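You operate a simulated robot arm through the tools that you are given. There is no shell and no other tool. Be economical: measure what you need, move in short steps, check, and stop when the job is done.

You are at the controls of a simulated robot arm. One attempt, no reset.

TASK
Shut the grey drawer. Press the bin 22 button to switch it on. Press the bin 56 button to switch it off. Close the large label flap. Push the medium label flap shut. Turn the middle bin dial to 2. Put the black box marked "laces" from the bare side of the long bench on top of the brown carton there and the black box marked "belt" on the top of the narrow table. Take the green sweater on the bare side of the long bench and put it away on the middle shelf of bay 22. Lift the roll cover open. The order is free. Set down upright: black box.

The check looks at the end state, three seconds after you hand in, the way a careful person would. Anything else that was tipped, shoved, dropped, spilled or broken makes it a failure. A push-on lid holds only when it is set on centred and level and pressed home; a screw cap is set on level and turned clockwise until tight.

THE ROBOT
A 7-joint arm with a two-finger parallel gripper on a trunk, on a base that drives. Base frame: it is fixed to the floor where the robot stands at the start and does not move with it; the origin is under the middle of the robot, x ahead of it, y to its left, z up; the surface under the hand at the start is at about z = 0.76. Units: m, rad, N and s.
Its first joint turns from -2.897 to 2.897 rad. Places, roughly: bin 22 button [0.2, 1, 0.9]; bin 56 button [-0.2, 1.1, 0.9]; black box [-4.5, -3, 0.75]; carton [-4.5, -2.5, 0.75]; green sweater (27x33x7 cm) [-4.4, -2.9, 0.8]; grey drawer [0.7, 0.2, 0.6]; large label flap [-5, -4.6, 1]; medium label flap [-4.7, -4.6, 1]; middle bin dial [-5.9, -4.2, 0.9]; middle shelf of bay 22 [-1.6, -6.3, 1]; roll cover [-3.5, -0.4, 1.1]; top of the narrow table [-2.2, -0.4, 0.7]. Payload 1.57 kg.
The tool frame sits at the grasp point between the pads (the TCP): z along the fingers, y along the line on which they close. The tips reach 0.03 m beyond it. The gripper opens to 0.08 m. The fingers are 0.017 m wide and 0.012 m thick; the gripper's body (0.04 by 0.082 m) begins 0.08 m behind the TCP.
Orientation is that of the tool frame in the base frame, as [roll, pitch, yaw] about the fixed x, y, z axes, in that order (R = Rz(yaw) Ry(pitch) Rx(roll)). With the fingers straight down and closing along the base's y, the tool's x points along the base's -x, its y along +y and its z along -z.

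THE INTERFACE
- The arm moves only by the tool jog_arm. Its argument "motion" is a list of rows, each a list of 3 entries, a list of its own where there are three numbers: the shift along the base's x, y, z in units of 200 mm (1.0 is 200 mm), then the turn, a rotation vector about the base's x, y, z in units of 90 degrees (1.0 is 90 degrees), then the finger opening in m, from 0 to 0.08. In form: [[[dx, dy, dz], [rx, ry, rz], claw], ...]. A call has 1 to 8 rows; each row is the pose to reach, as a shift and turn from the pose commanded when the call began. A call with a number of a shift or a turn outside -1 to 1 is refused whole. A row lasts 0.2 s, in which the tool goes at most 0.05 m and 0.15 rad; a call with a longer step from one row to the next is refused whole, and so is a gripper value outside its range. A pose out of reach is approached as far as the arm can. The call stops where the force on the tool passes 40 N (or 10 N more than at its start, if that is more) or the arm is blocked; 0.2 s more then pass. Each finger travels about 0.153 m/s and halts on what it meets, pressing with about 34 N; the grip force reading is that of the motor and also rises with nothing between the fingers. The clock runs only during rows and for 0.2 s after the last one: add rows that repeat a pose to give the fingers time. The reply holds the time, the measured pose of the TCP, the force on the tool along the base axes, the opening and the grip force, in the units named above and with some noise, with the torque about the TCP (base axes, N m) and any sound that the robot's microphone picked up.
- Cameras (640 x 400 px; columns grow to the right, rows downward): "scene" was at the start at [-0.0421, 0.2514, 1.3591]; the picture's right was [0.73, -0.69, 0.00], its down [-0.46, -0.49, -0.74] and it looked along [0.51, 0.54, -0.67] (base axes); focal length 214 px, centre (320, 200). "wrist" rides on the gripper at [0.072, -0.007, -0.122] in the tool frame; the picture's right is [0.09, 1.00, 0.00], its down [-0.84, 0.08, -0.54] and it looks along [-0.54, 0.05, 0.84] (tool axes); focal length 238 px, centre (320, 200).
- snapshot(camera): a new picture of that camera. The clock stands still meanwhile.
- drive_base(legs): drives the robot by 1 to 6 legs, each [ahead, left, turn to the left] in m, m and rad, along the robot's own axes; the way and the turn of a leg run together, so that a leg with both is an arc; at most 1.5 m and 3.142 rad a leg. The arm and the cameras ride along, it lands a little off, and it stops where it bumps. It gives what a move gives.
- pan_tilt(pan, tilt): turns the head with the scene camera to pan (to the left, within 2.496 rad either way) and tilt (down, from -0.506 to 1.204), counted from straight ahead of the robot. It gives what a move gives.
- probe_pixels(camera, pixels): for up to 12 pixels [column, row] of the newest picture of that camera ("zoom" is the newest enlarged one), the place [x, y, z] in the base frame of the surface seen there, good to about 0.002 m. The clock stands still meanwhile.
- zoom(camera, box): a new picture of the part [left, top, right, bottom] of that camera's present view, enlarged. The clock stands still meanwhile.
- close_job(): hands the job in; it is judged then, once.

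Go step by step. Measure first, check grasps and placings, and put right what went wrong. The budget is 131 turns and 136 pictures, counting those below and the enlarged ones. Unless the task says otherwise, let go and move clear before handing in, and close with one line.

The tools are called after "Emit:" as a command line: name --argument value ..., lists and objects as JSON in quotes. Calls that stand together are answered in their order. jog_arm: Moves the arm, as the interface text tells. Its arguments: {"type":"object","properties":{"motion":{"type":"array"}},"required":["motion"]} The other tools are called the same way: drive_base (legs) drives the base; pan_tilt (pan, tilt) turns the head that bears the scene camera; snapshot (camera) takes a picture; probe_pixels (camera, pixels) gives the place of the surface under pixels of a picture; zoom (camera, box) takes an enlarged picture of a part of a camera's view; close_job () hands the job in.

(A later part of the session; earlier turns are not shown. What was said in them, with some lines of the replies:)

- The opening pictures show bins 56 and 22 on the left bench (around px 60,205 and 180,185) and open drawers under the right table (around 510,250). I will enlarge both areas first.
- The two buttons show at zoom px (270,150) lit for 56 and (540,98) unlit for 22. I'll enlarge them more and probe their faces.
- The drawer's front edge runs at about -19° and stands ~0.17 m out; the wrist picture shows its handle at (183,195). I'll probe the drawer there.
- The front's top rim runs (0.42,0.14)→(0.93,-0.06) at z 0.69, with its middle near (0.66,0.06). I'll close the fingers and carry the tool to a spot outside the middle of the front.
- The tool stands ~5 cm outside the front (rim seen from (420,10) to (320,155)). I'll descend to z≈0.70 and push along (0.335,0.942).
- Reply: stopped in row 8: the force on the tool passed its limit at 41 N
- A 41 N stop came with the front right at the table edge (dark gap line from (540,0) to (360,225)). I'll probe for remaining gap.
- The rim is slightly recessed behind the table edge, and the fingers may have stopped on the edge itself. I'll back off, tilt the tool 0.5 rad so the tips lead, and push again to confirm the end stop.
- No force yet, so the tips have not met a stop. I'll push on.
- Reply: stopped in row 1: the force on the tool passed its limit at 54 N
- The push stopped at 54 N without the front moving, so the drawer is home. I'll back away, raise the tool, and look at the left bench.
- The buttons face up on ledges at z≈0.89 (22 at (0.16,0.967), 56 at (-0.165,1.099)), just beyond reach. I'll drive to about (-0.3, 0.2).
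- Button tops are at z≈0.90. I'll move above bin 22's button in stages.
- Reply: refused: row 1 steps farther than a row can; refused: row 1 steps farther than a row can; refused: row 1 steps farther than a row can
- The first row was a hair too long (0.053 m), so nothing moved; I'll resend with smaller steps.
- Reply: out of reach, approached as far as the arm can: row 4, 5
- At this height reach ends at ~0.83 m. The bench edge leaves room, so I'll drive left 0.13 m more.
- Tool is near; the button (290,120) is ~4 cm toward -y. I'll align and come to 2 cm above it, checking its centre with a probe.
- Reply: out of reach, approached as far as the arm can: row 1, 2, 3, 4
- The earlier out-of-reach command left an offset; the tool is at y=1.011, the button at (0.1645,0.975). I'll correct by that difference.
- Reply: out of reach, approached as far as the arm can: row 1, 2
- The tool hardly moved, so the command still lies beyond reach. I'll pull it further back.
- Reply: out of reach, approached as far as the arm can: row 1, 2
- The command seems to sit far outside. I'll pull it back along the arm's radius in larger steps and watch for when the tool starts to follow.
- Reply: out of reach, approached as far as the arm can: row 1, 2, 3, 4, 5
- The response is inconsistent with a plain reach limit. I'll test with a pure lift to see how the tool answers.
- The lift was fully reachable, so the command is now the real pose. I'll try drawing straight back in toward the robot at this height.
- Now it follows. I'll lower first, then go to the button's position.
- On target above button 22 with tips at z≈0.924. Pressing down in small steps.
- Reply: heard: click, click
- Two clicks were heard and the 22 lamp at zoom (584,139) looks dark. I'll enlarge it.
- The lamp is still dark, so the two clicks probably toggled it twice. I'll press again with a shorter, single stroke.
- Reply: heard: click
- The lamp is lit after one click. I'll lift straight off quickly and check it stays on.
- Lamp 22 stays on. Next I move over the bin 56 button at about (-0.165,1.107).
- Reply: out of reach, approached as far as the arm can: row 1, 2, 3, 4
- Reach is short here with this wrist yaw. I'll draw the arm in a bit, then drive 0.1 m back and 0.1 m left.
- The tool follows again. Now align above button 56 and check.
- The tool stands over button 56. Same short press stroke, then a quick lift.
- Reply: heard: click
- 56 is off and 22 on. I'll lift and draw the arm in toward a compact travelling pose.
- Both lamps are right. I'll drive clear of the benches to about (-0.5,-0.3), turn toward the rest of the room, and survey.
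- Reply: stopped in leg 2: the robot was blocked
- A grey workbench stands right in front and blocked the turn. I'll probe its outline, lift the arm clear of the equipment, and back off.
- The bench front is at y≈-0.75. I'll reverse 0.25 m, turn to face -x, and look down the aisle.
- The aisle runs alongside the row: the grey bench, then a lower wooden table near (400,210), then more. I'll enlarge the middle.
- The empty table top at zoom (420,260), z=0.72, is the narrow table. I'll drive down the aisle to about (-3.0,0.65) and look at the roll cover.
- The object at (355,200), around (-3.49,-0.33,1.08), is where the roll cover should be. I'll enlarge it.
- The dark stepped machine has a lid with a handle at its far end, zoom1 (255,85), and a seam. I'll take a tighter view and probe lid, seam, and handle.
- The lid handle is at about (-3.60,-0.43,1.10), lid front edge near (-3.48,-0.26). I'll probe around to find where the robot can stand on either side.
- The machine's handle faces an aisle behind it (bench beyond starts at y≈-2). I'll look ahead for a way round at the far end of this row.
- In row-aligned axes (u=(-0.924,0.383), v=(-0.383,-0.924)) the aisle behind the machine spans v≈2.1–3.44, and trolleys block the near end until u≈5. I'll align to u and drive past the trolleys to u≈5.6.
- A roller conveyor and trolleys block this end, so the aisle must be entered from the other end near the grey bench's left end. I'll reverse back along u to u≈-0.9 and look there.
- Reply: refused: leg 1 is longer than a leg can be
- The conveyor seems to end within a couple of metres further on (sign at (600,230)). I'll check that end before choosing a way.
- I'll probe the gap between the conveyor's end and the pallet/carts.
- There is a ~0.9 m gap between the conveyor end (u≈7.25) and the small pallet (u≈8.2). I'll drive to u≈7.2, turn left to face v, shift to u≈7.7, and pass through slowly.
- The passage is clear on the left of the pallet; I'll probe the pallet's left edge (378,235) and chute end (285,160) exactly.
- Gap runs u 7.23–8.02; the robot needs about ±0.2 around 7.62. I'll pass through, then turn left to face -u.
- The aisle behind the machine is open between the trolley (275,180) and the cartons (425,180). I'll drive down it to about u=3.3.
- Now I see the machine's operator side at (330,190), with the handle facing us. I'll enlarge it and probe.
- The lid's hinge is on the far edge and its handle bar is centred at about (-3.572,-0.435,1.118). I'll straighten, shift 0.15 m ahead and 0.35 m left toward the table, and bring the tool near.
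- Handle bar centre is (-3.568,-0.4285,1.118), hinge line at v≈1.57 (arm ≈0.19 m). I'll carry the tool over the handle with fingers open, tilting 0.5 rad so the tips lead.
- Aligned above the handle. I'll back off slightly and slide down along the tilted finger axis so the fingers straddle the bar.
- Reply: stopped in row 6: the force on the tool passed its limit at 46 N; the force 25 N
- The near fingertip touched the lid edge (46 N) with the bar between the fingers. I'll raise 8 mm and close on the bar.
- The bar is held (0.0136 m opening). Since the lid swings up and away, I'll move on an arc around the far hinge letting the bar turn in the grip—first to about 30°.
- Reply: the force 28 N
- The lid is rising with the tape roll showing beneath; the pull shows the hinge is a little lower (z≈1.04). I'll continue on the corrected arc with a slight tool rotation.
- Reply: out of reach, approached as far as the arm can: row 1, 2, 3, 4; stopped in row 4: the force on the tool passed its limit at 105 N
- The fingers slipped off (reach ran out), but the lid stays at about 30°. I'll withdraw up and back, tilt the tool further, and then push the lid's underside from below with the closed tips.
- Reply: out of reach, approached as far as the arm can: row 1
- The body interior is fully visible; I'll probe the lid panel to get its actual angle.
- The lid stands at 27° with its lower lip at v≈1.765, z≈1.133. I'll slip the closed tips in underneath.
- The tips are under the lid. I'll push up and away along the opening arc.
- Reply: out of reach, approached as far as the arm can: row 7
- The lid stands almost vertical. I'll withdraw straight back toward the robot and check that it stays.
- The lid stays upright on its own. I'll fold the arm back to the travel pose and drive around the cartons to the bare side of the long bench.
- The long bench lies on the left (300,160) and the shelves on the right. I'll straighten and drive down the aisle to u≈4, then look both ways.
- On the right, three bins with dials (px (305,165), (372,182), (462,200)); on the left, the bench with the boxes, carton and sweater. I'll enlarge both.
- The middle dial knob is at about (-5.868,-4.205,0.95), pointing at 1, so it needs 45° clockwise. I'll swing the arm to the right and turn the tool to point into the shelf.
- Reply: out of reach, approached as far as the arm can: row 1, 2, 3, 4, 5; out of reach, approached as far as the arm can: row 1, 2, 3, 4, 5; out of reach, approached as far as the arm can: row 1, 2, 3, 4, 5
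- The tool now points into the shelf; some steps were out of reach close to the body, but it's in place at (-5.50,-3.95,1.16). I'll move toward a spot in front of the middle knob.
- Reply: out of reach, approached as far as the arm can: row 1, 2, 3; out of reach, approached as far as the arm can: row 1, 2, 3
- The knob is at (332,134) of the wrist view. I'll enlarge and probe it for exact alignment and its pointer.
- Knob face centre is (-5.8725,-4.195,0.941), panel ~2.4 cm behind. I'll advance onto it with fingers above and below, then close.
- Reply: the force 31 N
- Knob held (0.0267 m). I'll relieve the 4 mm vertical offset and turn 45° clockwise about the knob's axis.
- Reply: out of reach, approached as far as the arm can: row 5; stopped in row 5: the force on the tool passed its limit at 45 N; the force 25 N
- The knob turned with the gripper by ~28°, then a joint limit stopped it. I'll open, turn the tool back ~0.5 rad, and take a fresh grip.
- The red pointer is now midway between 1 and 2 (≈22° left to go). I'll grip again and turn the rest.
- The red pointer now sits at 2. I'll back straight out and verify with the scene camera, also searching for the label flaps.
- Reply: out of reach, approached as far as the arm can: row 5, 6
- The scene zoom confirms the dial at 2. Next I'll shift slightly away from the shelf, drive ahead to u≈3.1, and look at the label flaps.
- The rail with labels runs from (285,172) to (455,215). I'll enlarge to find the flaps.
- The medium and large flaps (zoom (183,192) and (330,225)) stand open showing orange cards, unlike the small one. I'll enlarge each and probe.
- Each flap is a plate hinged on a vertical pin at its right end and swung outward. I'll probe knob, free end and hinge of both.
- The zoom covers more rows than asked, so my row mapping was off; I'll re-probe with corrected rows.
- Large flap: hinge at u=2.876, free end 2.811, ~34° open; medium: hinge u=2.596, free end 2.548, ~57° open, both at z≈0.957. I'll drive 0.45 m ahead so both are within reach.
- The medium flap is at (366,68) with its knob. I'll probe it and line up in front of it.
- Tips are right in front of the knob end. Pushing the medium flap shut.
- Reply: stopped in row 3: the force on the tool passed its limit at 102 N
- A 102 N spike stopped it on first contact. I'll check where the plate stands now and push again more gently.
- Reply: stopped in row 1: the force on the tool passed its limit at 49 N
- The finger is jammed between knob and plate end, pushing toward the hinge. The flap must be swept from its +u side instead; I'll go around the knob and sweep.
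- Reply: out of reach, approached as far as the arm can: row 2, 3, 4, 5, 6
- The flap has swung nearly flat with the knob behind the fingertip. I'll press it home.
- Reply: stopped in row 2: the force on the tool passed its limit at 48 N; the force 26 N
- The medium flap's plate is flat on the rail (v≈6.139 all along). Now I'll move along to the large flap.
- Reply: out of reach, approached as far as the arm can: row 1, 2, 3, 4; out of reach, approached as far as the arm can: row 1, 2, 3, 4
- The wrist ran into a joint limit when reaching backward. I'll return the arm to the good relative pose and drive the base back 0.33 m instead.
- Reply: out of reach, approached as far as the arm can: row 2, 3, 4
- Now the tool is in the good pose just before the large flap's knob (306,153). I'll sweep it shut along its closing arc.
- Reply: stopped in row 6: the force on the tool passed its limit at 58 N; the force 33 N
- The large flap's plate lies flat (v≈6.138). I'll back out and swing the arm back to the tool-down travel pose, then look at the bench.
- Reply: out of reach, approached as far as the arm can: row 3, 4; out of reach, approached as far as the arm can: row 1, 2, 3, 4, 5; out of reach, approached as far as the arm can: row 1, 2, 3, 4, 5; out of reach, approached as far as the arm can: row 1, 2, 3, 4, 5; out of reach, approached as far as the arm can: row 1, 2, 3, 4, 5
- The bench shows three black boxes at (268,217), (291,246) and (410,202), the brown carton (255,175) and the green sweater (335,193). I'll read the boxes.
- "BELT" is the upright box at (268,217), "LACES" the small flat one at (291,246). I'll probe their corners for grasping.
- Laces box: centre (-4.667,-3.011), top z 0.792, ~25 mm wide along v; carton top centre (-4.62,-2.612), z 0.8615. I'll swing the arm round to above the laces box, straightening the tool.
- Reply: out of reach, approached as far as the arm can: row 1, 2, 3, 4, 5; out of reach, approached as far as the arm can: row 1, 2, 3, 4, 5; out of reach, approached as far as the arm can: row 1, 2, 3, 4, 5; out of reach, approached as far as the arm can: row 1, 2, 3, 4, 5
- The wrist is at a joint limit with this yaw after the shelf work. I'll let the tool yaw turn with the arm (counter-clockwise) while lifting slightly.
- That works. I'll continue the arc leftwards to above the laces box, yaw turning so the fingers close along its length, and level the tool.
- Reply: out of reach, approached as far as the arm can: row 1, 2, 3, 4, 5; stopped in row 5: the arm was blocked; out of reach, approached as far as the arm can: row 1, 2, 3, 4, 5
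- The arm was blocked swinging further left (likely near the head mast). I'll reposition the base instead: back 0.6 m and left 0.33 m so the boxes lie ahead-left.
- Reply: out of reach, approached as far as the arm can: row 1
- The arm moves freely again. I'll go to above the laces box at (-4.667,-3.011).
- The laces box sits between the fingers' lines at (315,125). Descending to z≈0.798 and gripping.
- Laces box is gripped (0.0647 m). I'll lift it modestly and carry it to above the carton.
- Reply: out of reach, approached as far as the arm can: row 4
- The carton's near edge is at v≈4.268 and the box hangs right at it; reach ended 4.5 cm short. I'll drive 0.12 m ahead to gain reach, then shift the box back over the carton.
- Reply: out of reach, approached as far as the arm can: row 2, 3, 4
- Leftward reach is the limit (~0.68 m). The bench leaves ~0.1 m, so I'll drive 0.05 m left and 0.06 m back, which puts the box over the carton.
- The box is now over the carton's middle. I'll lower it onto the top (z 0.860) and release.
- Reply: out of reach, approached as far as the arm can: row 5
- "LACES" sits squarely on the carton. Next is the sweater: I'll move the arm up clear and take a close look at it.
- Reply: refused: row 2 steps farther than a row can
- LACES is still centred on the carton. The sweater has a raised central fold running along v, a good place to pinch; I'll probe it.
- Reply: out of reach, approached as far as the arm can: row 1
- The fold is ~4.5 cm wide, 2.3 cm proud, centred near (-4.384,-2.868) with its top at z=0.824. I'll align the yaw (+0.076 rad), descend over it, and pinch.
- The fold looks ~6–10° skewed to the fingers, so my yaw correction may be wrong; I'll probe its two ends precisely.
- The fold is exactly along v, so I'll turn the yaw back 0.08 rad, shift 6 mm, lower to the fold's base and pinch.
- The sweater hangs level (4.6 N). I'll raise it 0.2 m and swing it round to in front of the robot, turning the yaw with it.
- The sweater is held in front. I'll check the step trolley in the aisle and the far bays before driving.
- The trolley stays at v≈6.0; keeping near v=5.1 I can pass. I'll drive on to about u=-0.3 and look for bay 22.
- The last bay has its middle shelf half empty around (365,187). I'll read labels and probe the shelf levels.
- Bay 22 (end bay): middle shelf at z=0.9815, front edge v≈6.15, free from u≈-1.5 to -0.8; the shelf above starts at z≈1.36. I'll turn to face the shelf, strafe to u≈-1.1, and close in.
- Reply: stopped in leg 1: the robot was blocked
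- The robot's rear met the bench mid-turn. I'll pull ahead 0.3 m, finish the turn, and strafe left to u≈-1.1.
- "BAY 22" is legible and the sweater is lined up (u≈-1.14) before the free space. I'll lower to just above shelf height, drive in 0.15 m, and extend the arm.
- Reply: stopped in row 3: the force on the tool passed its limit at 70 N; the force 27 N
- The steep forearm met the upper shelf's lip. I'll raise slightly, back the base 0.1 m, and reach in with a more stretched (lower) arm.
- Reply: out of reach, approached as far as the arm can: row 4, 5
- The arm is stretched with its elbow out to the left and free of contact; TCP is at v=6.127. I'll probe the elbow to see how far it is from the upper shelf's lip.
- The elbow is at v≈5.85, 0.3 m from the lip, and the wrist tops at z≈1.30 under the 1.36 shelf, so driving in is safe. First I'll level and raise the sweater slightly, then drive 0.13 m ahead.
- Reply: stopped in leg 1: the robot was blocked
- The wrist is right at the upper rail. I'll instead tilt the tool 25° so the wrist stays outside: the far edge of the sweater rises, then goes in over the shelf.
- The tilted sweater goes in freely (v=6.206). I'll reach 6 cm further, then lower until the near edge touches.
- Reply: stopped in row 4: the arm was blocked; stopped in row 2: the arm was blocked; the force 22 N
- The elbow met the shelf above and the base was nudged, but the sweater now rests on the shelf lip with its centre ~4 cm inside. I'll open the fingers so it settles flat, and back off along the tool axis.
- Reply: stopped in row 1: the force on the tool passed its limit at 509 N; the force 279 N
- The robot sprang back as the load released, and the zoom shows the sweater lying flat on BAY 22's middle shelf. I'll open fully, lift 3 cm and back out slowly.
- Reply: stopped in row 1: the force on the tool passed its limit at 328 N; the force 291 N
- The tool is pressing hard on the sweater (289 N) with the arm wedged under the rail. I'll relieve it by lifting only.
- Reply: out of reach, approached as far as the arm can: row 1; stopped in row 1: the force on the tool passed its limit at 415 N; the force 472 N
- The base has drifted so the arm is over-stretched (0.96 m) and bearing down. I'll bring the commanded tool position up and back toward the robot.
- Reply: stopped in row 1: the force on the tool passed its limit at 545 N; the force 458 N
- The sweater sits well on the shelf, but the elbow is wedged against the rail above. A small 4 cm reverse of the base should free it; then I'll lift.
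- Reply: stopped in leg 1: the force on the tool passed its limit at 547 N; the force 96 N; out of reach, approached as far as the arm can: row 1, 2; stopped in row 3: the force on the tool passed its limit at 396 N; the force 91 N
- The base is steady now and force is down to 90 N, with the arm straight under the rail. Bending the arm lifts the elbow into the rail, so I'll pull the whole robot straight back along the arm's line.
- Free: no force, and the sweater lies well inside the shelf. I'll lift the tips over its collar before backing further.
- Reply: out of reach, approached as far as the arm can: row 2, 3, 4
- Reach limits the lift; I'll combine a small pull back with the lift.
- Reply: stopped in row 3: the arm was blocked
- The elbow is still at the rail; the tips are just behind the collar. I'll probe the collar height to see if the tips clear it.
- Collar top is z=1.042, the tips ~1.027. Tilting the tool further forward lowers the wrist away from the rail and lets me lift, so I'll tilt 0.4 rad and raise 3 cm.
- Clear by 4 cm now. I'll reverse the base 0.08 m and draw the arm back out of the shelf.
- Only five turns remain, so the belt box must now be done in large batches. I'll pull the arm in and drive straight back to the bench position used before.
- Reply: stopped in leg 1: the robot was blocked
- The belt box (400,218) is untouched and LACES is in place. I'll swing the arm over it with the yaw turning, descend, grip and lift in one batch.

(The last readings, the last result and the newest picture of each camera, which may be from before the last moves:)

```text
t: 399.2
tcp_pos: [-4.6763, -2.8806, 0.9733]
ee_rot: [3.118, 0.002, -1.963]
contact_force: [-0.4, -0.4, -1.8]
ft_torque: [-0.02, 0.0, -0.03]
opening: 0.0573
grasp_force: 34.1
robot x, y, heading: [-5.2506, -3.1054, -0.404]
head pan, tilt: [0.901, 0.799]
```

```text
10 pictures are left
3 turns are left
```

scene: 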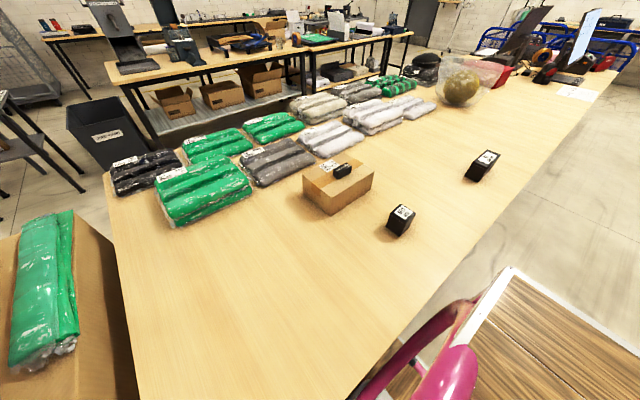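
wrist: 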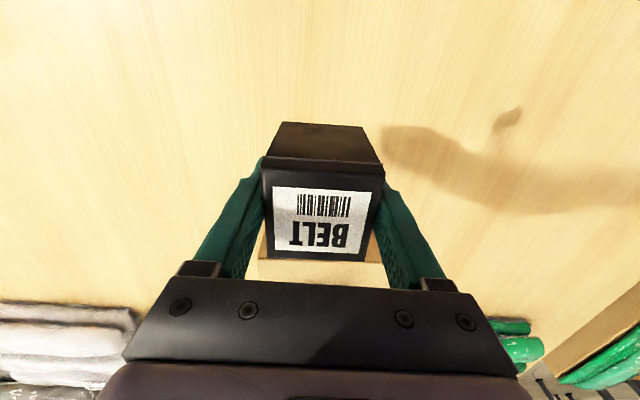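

The belt box is held (0.0573 m). With 3 turns left I'll swing it in front and drive the known route back to the conveyor gap, ending facing v just before it.

Emit:
jog_arm --motion '[[[-0.001, -0.182, 0.1], [0, 0, -0.057], 0.03], [[-0.002, -0.364, 0.2], [0, 0, -0.114], 0.03], [[-0.003, -0.546, 0.3], [0, 0, -0.171], 0.03], [[-0.004, -0.728, 0.4], [0, 0, -0.228], 0.03], [[-0.005, -0.91, 0.5], [0, 0, -0.285], 0.03]]'

Emit:
jog_arm --motion '[[[-0.001, -0.182, 0.1], [0, 0, -0.057], 0.03], [[-0.002, -0.364, 0.2], [0, 0, -0.114], 0.03], [[-0.003, -0.546, 0.3], [0, 0, -0.171], 0.03], [[-0.004, -0.728, 0.4], [0, 0, -0.228], 0.03], [[-0.005, -0.91, 0.5], [0, 0, -0.285], 0.03]]'

Emit:
drive_base --legs '[[0, -0.32, 0.011], [-1.2, 0, 0], [-1.2, 0, 0], [0, 1.235, 0], [0, 1.235, 0], [-0.77, 0, 0]]'

Emit:
drive_base --legs '[[-0.77, 0, 0], [0, 0, -1.571]]'

Emit:
pan_tilt --pan 0.6 --tilt 0.5

Emit:
snapshot --camera "wrist"

```text
t: 400.4
tcp_pos: [-4.6741, -3.061, 1.0731]
ee_rot: [3.117, 0.0, -2.411]
contact_force: [0.4, 0.9, -1.6]
ft_torque: [-0.05, 0.03, -0.02]
opening: 0.0574
grasp_force: 34.1
robot x, y, heading: [-5.2475, -3.1059, -0.407]
head pan, tilt: [0.901, 0.799]
```

```text
t: 401.6
tcp_pos: [-4.679, -3.243, 1.176]
ee_rot: [3.119, 0.004, -2.859]
contact_force: [-0.5, -0.1, -1.0]
ft_torque: [-0.07, 0.0, 0.0]
opening: 0.0576
grasp_force: 34.2
robot x, y, heading: [-5.2474, -3.1074, -0.41]
head pan, tilt: [0.901, 0.799]
```

```text
t: 430.3
tcp_pos: [-6.6854, -0.0435, 1.1757]
ee_rot: [3.117, 0.005, -2.874]
contact_force: [0.3, -0.5, -1.0]
ft_torque: [0.0, 0.02, 0.0]
opening: 0.0574
grasp_force: 34.5
robot x, y, heading: [-7.2531, 0.1, -0.428]
head pan, tilt: [0.901, 0.799]
```

```text
t: 438.2
tcp_pos: [-8.0796, -0.1532, 1.1754]
ee_rot: [3.117, 0.003, 1.862]
contact_force: [0.3, -0.3, -1.7]
ft_torque: [0.01, 0.0, -0.01]
opening: 0.0577
grasp_force: 33.3
robot x, y, heading: [-7.9433, 0.4154, -1.969]
head pan, tilt: [0.901, 0.799]
```

```text
t: 439.0
tcp_pos: [-8.079, -0.1534, 1.1745]
ee_rot: [3.117, 0.002, 1.861]
contact_force: [-0.3, 0.5, -1.6]
ft_torque: [0.0, -0.04, 0.01]
opening: 0.0575
grasp_force: 34.6
robot x, y, heading: [-7.9485, 0.4192, -1.972]
head pan, tilt: [0.6, 0.499]
```

```text
9 pictures are left
2 turns are left
```

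wrist: 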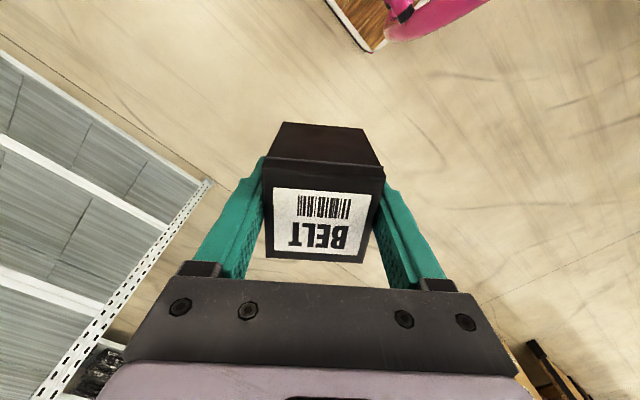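

The box is still firmly held; I'm at u=7.50, v=2.66 facing v. I'll pass back through the gap in reverse, strafe along the aisle to the narrow table, and measure there.

Emit:
drive_base --legs '[[0, -0.12, 0.006], [-1.15, 0, 0], [-1.15, 0, 0], [0, 1.39, 0], [0, 1.39, 0], [0, 1.39, 0]]'

Emit:
drive_base --legs '[[0, 1.39, 0]]'

Emit:
pan_tilt --pan 0.0 --tilt 0.7

Emit:
snapshot --camera "scene"

Emit:
probe_pixels --camera "scene" --pixels '[[200, 200], [250, 200], [300, 200], [350, 200], [250, 250], [300, 250], [200, 250], [150, 200], [300, 160], [250, 160], [350, 160], [400, 180]]'

Emit:
snapshot --camera "wrist"

Emit:
probe_pixels --camera "wrist" --pixels '[[320, 60], [150, 60], [500, 60], [150, 150], [500, 150], [320, 100], [100, 250], [550, 250], [320, 20], [200, 100], [440, 100], [230, 20]]'

```text
t: 470.4
tcp_pos: [-3.5595, 0.3415, 1.1752]
ee_rot: [3.117, 0.003, 1.827]
contact_force: [-0.1, -0.1, -1.2]
ft_torque: [0.01, 0.02, 0.02]
opening: 0.0573
grasp_force: 33.7
robot x, y, heading: [-3.4096, 0.9053, -2.007]
head pan, tilt: [0.6, 0.499]
```

```text
t: 477.4
tcp_pos: [-2.3026, -0.2327, 1.1759]
ee_rot: [3.118, 0.003, 1.832]
contact_force: [-0.5, 0.3, -1.0]
ft_torque: [-0.03, 0.01, 0.0]
opening: 0.0576
grasp_force: 34.2
robot x, y, heading: [-2.154, 0.3343, -2.004]
head pan, tilt: [0.6, 0.499]
stopped in leg 1: the robot was blocked; the commanded pose is now the measured one
```

```text
t: 478.4
tcp_pos: [-2.3025, -0.2333, 1.1755]
ee_rot: [3.116, 0.004, 1.831]
contact_force: [0.1, -0.6, -1.3]
ft_torque: [-0.01, -0.01, 0.02]
opening: 0.0574
grasp_force: 34.0
robot x, y, heading: [-2.1563, 0.3334, -2.002]
head pan, tilt: [0.0, 0.7]
```

```text
8 pictures are left
```

scene: 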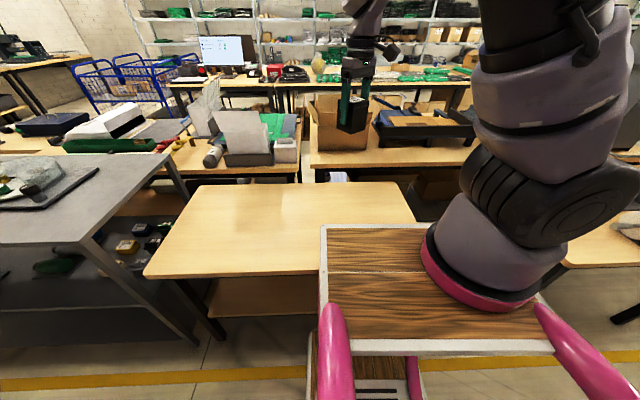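

```text
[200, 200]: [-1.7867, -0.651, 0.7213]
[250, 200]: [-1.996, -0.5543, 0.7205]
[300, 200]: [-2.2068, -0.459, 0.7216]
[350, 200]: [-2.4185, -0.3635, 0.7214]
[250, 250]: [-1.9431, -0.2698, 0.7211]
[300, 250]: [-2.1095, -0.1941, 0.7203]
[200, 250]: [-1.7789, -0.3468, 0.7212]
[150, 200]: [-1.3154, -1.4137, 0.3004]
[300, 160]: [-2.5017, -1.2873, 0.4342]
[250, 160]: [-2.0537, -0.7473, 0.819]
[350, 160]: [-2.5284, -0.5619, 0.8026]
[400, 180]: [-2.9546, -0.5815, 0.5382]
```

```text
7 pictures are left
```

wrist: 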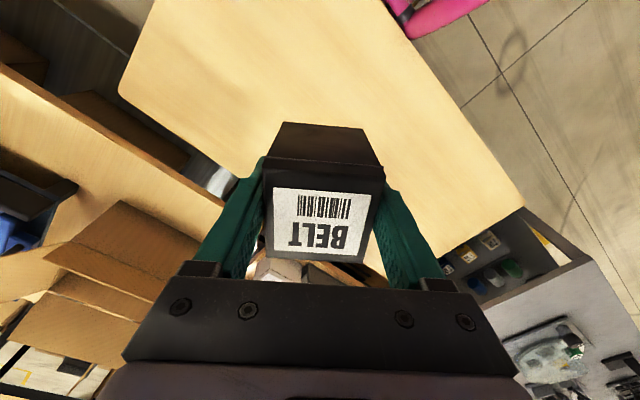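

```text
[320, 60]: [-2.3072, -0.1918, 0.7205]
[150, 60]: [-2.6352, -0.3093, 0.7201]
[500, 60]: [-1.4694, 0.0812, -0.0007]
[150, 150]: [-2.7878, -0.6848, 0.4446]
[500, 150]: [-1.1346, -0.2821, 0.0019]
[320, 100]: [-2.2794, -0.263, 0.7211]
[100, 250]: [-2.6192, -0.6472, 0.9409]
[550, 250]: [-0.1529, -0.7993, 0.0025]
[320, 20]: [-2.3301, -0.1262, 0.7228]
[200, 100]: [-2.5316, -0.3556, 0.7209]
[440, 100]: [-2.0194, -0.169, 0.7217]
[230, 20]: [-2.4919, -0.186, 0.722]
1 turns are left
```

The belt box hangs right over the narrow table (top z=0.721 all around (-2.30,-0.23)). I'll lower it to the surface, release, lift clear and hand in.

Emit:
jog_arm --motion '[[[-0.015, -0.037, -0.2], [0, 0, 0], 0.03], [[-0.03, -0.074, -0.4], [0, 0, 0], 0.03], [[-0.046, -0.111, -0.6], [0, 0, 0], 0.03], [[-0.062, -0.148, -0.8], [0, 0, 0], 0.03], [[-0.077, -0.185, -1.0], [0, 0, 0], 0.03]]'

Emit:
jog_arm --motion '[[[0, 0, -0.2], [0, 0, 0], 0.03], [[0, 0, -0.4], [0, 0, 0], 0.03], [[0, 0, -0.6], [0, 0, 0], 0.03], [[0, 0, -0.8], [0, 0, 0], 0.03], [[0, 0, -0.94], [0, 0, 0], 0.03]]'

Emit:
jog_arm --motion '[[[0, 0, -0.02], [0, 0, 0], 0.03], [[0, 0, -0.035], [0, 0, 0], 0.03], [[0, 0, -0.046], [0, 0, 0], 0.03], [[0, 0, -0.055], [0, 0, 0], 0.03], [[0, 0, -0.055], [0, 0, 0], 0.03]]'

Emit:
jog_arm --motion '[[[0, 0, 0], [0, 0, 0], 0.062], [[0, 0, 0], [0, 0, 0], 0.07], [[0, 0, 0], [0, 0, 0], 0.08], [[0, 0, 0], [0, 0, 0], 0.08]]'

Emit:
jog_arm --motion '[[[0, 0, 0.15], [0, 0, 0], 0.08], [[0, 0, 0.35], [0, 0, 0], 0.08], [[0, 0, 0.55], [0, 0, 0], 0.08], [[0, 0, 0.75], [0, 0, 0], 0.08], [[0, 0, 0.95], [0, 0, 0], 0.08]]'

Emit:
close_job

```text
t: 479.6
tcp_pos: [-2.319, -0.2733, 0.9756]
ee_rot: [3.115, 0.005, 1.831]
contact_force: [-0.1, 0.4, -0.8]
ft_torque: [-0.02, 0.03, 0.0]
opening: 0.0574
grasp_force: 34.6
robot x, y, heading: [-2.1517, 0.3307, -2.004]
head pan, tilt: [0.0, 0.7]
```

```text
t: 480.8
tcp_pos: [-2.3171, -0.2716, 0.7867]
ee_rot: [3.121, 0.004, 1.83]
contact_force: [0.5, 0.1, -1.3]
ft_torque: [0.02, 0.01, -0.03]
opening: 0.0574
grasp_force: 33.6
robot x, y, heading: [-2.1527, 0.3334, -2.002]
head pan, tilt: [0.0, 0.7]
```

```text
t: 482.0
tcp_pos: [-2.3181, -0.2705, 0.7758]
ee_rot: [3.117, 0.004, 1.831]
contact_force: [-0.5, -1.0, -1.7]
ft_torque: [0.0, -0.02, 0.0]
opening: 0.0574
grasp_force: 33.8
robot x, y, heading: [-2.1555, 0.3335, -2.002]
head pan, tilt: [0.0, 0.7]
```

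```text
t: 483.0
tcp_pos: [-2.3182, -0.2697, 0.7759]
ee_rot: [3.117, 0.003, 1.83]
contact_force: [0.1, 0.1, 0.1]
ft_torque: [-0.01, -0.02, 0.0]
opening: 0.0802
grasp_force: 0.2
robot x, y, heading: [-2.1535, 0.3368, -2.002]
head pan, tilt: [0.0, 0.7]
```

```text
t: 484.2
tcp_pos: [-2.3195, -0.2715, 0.9656]
ee_rot: [3.116, 0.003, 1.83]
contact_force: [-1.0, -0.1, 0.0]
ft_torque: [0.03, 0.01, 0.0]
opening: 0.0801
grasp_force: 0.0
robot x, y, heading: [-2.1524, 0.3286, -2.001]
head pan, tilt: [0.0, 0.7]
```

```text
The job is handed in.
```

All ten items were carried out and the job is handed in, but the belt box release on the narrow table was not checked with a picture, the arm jammed hard (up to about 550 N) against the bay 22 shelf and the sweater, and the base bumped benches and the narrow table a few times.
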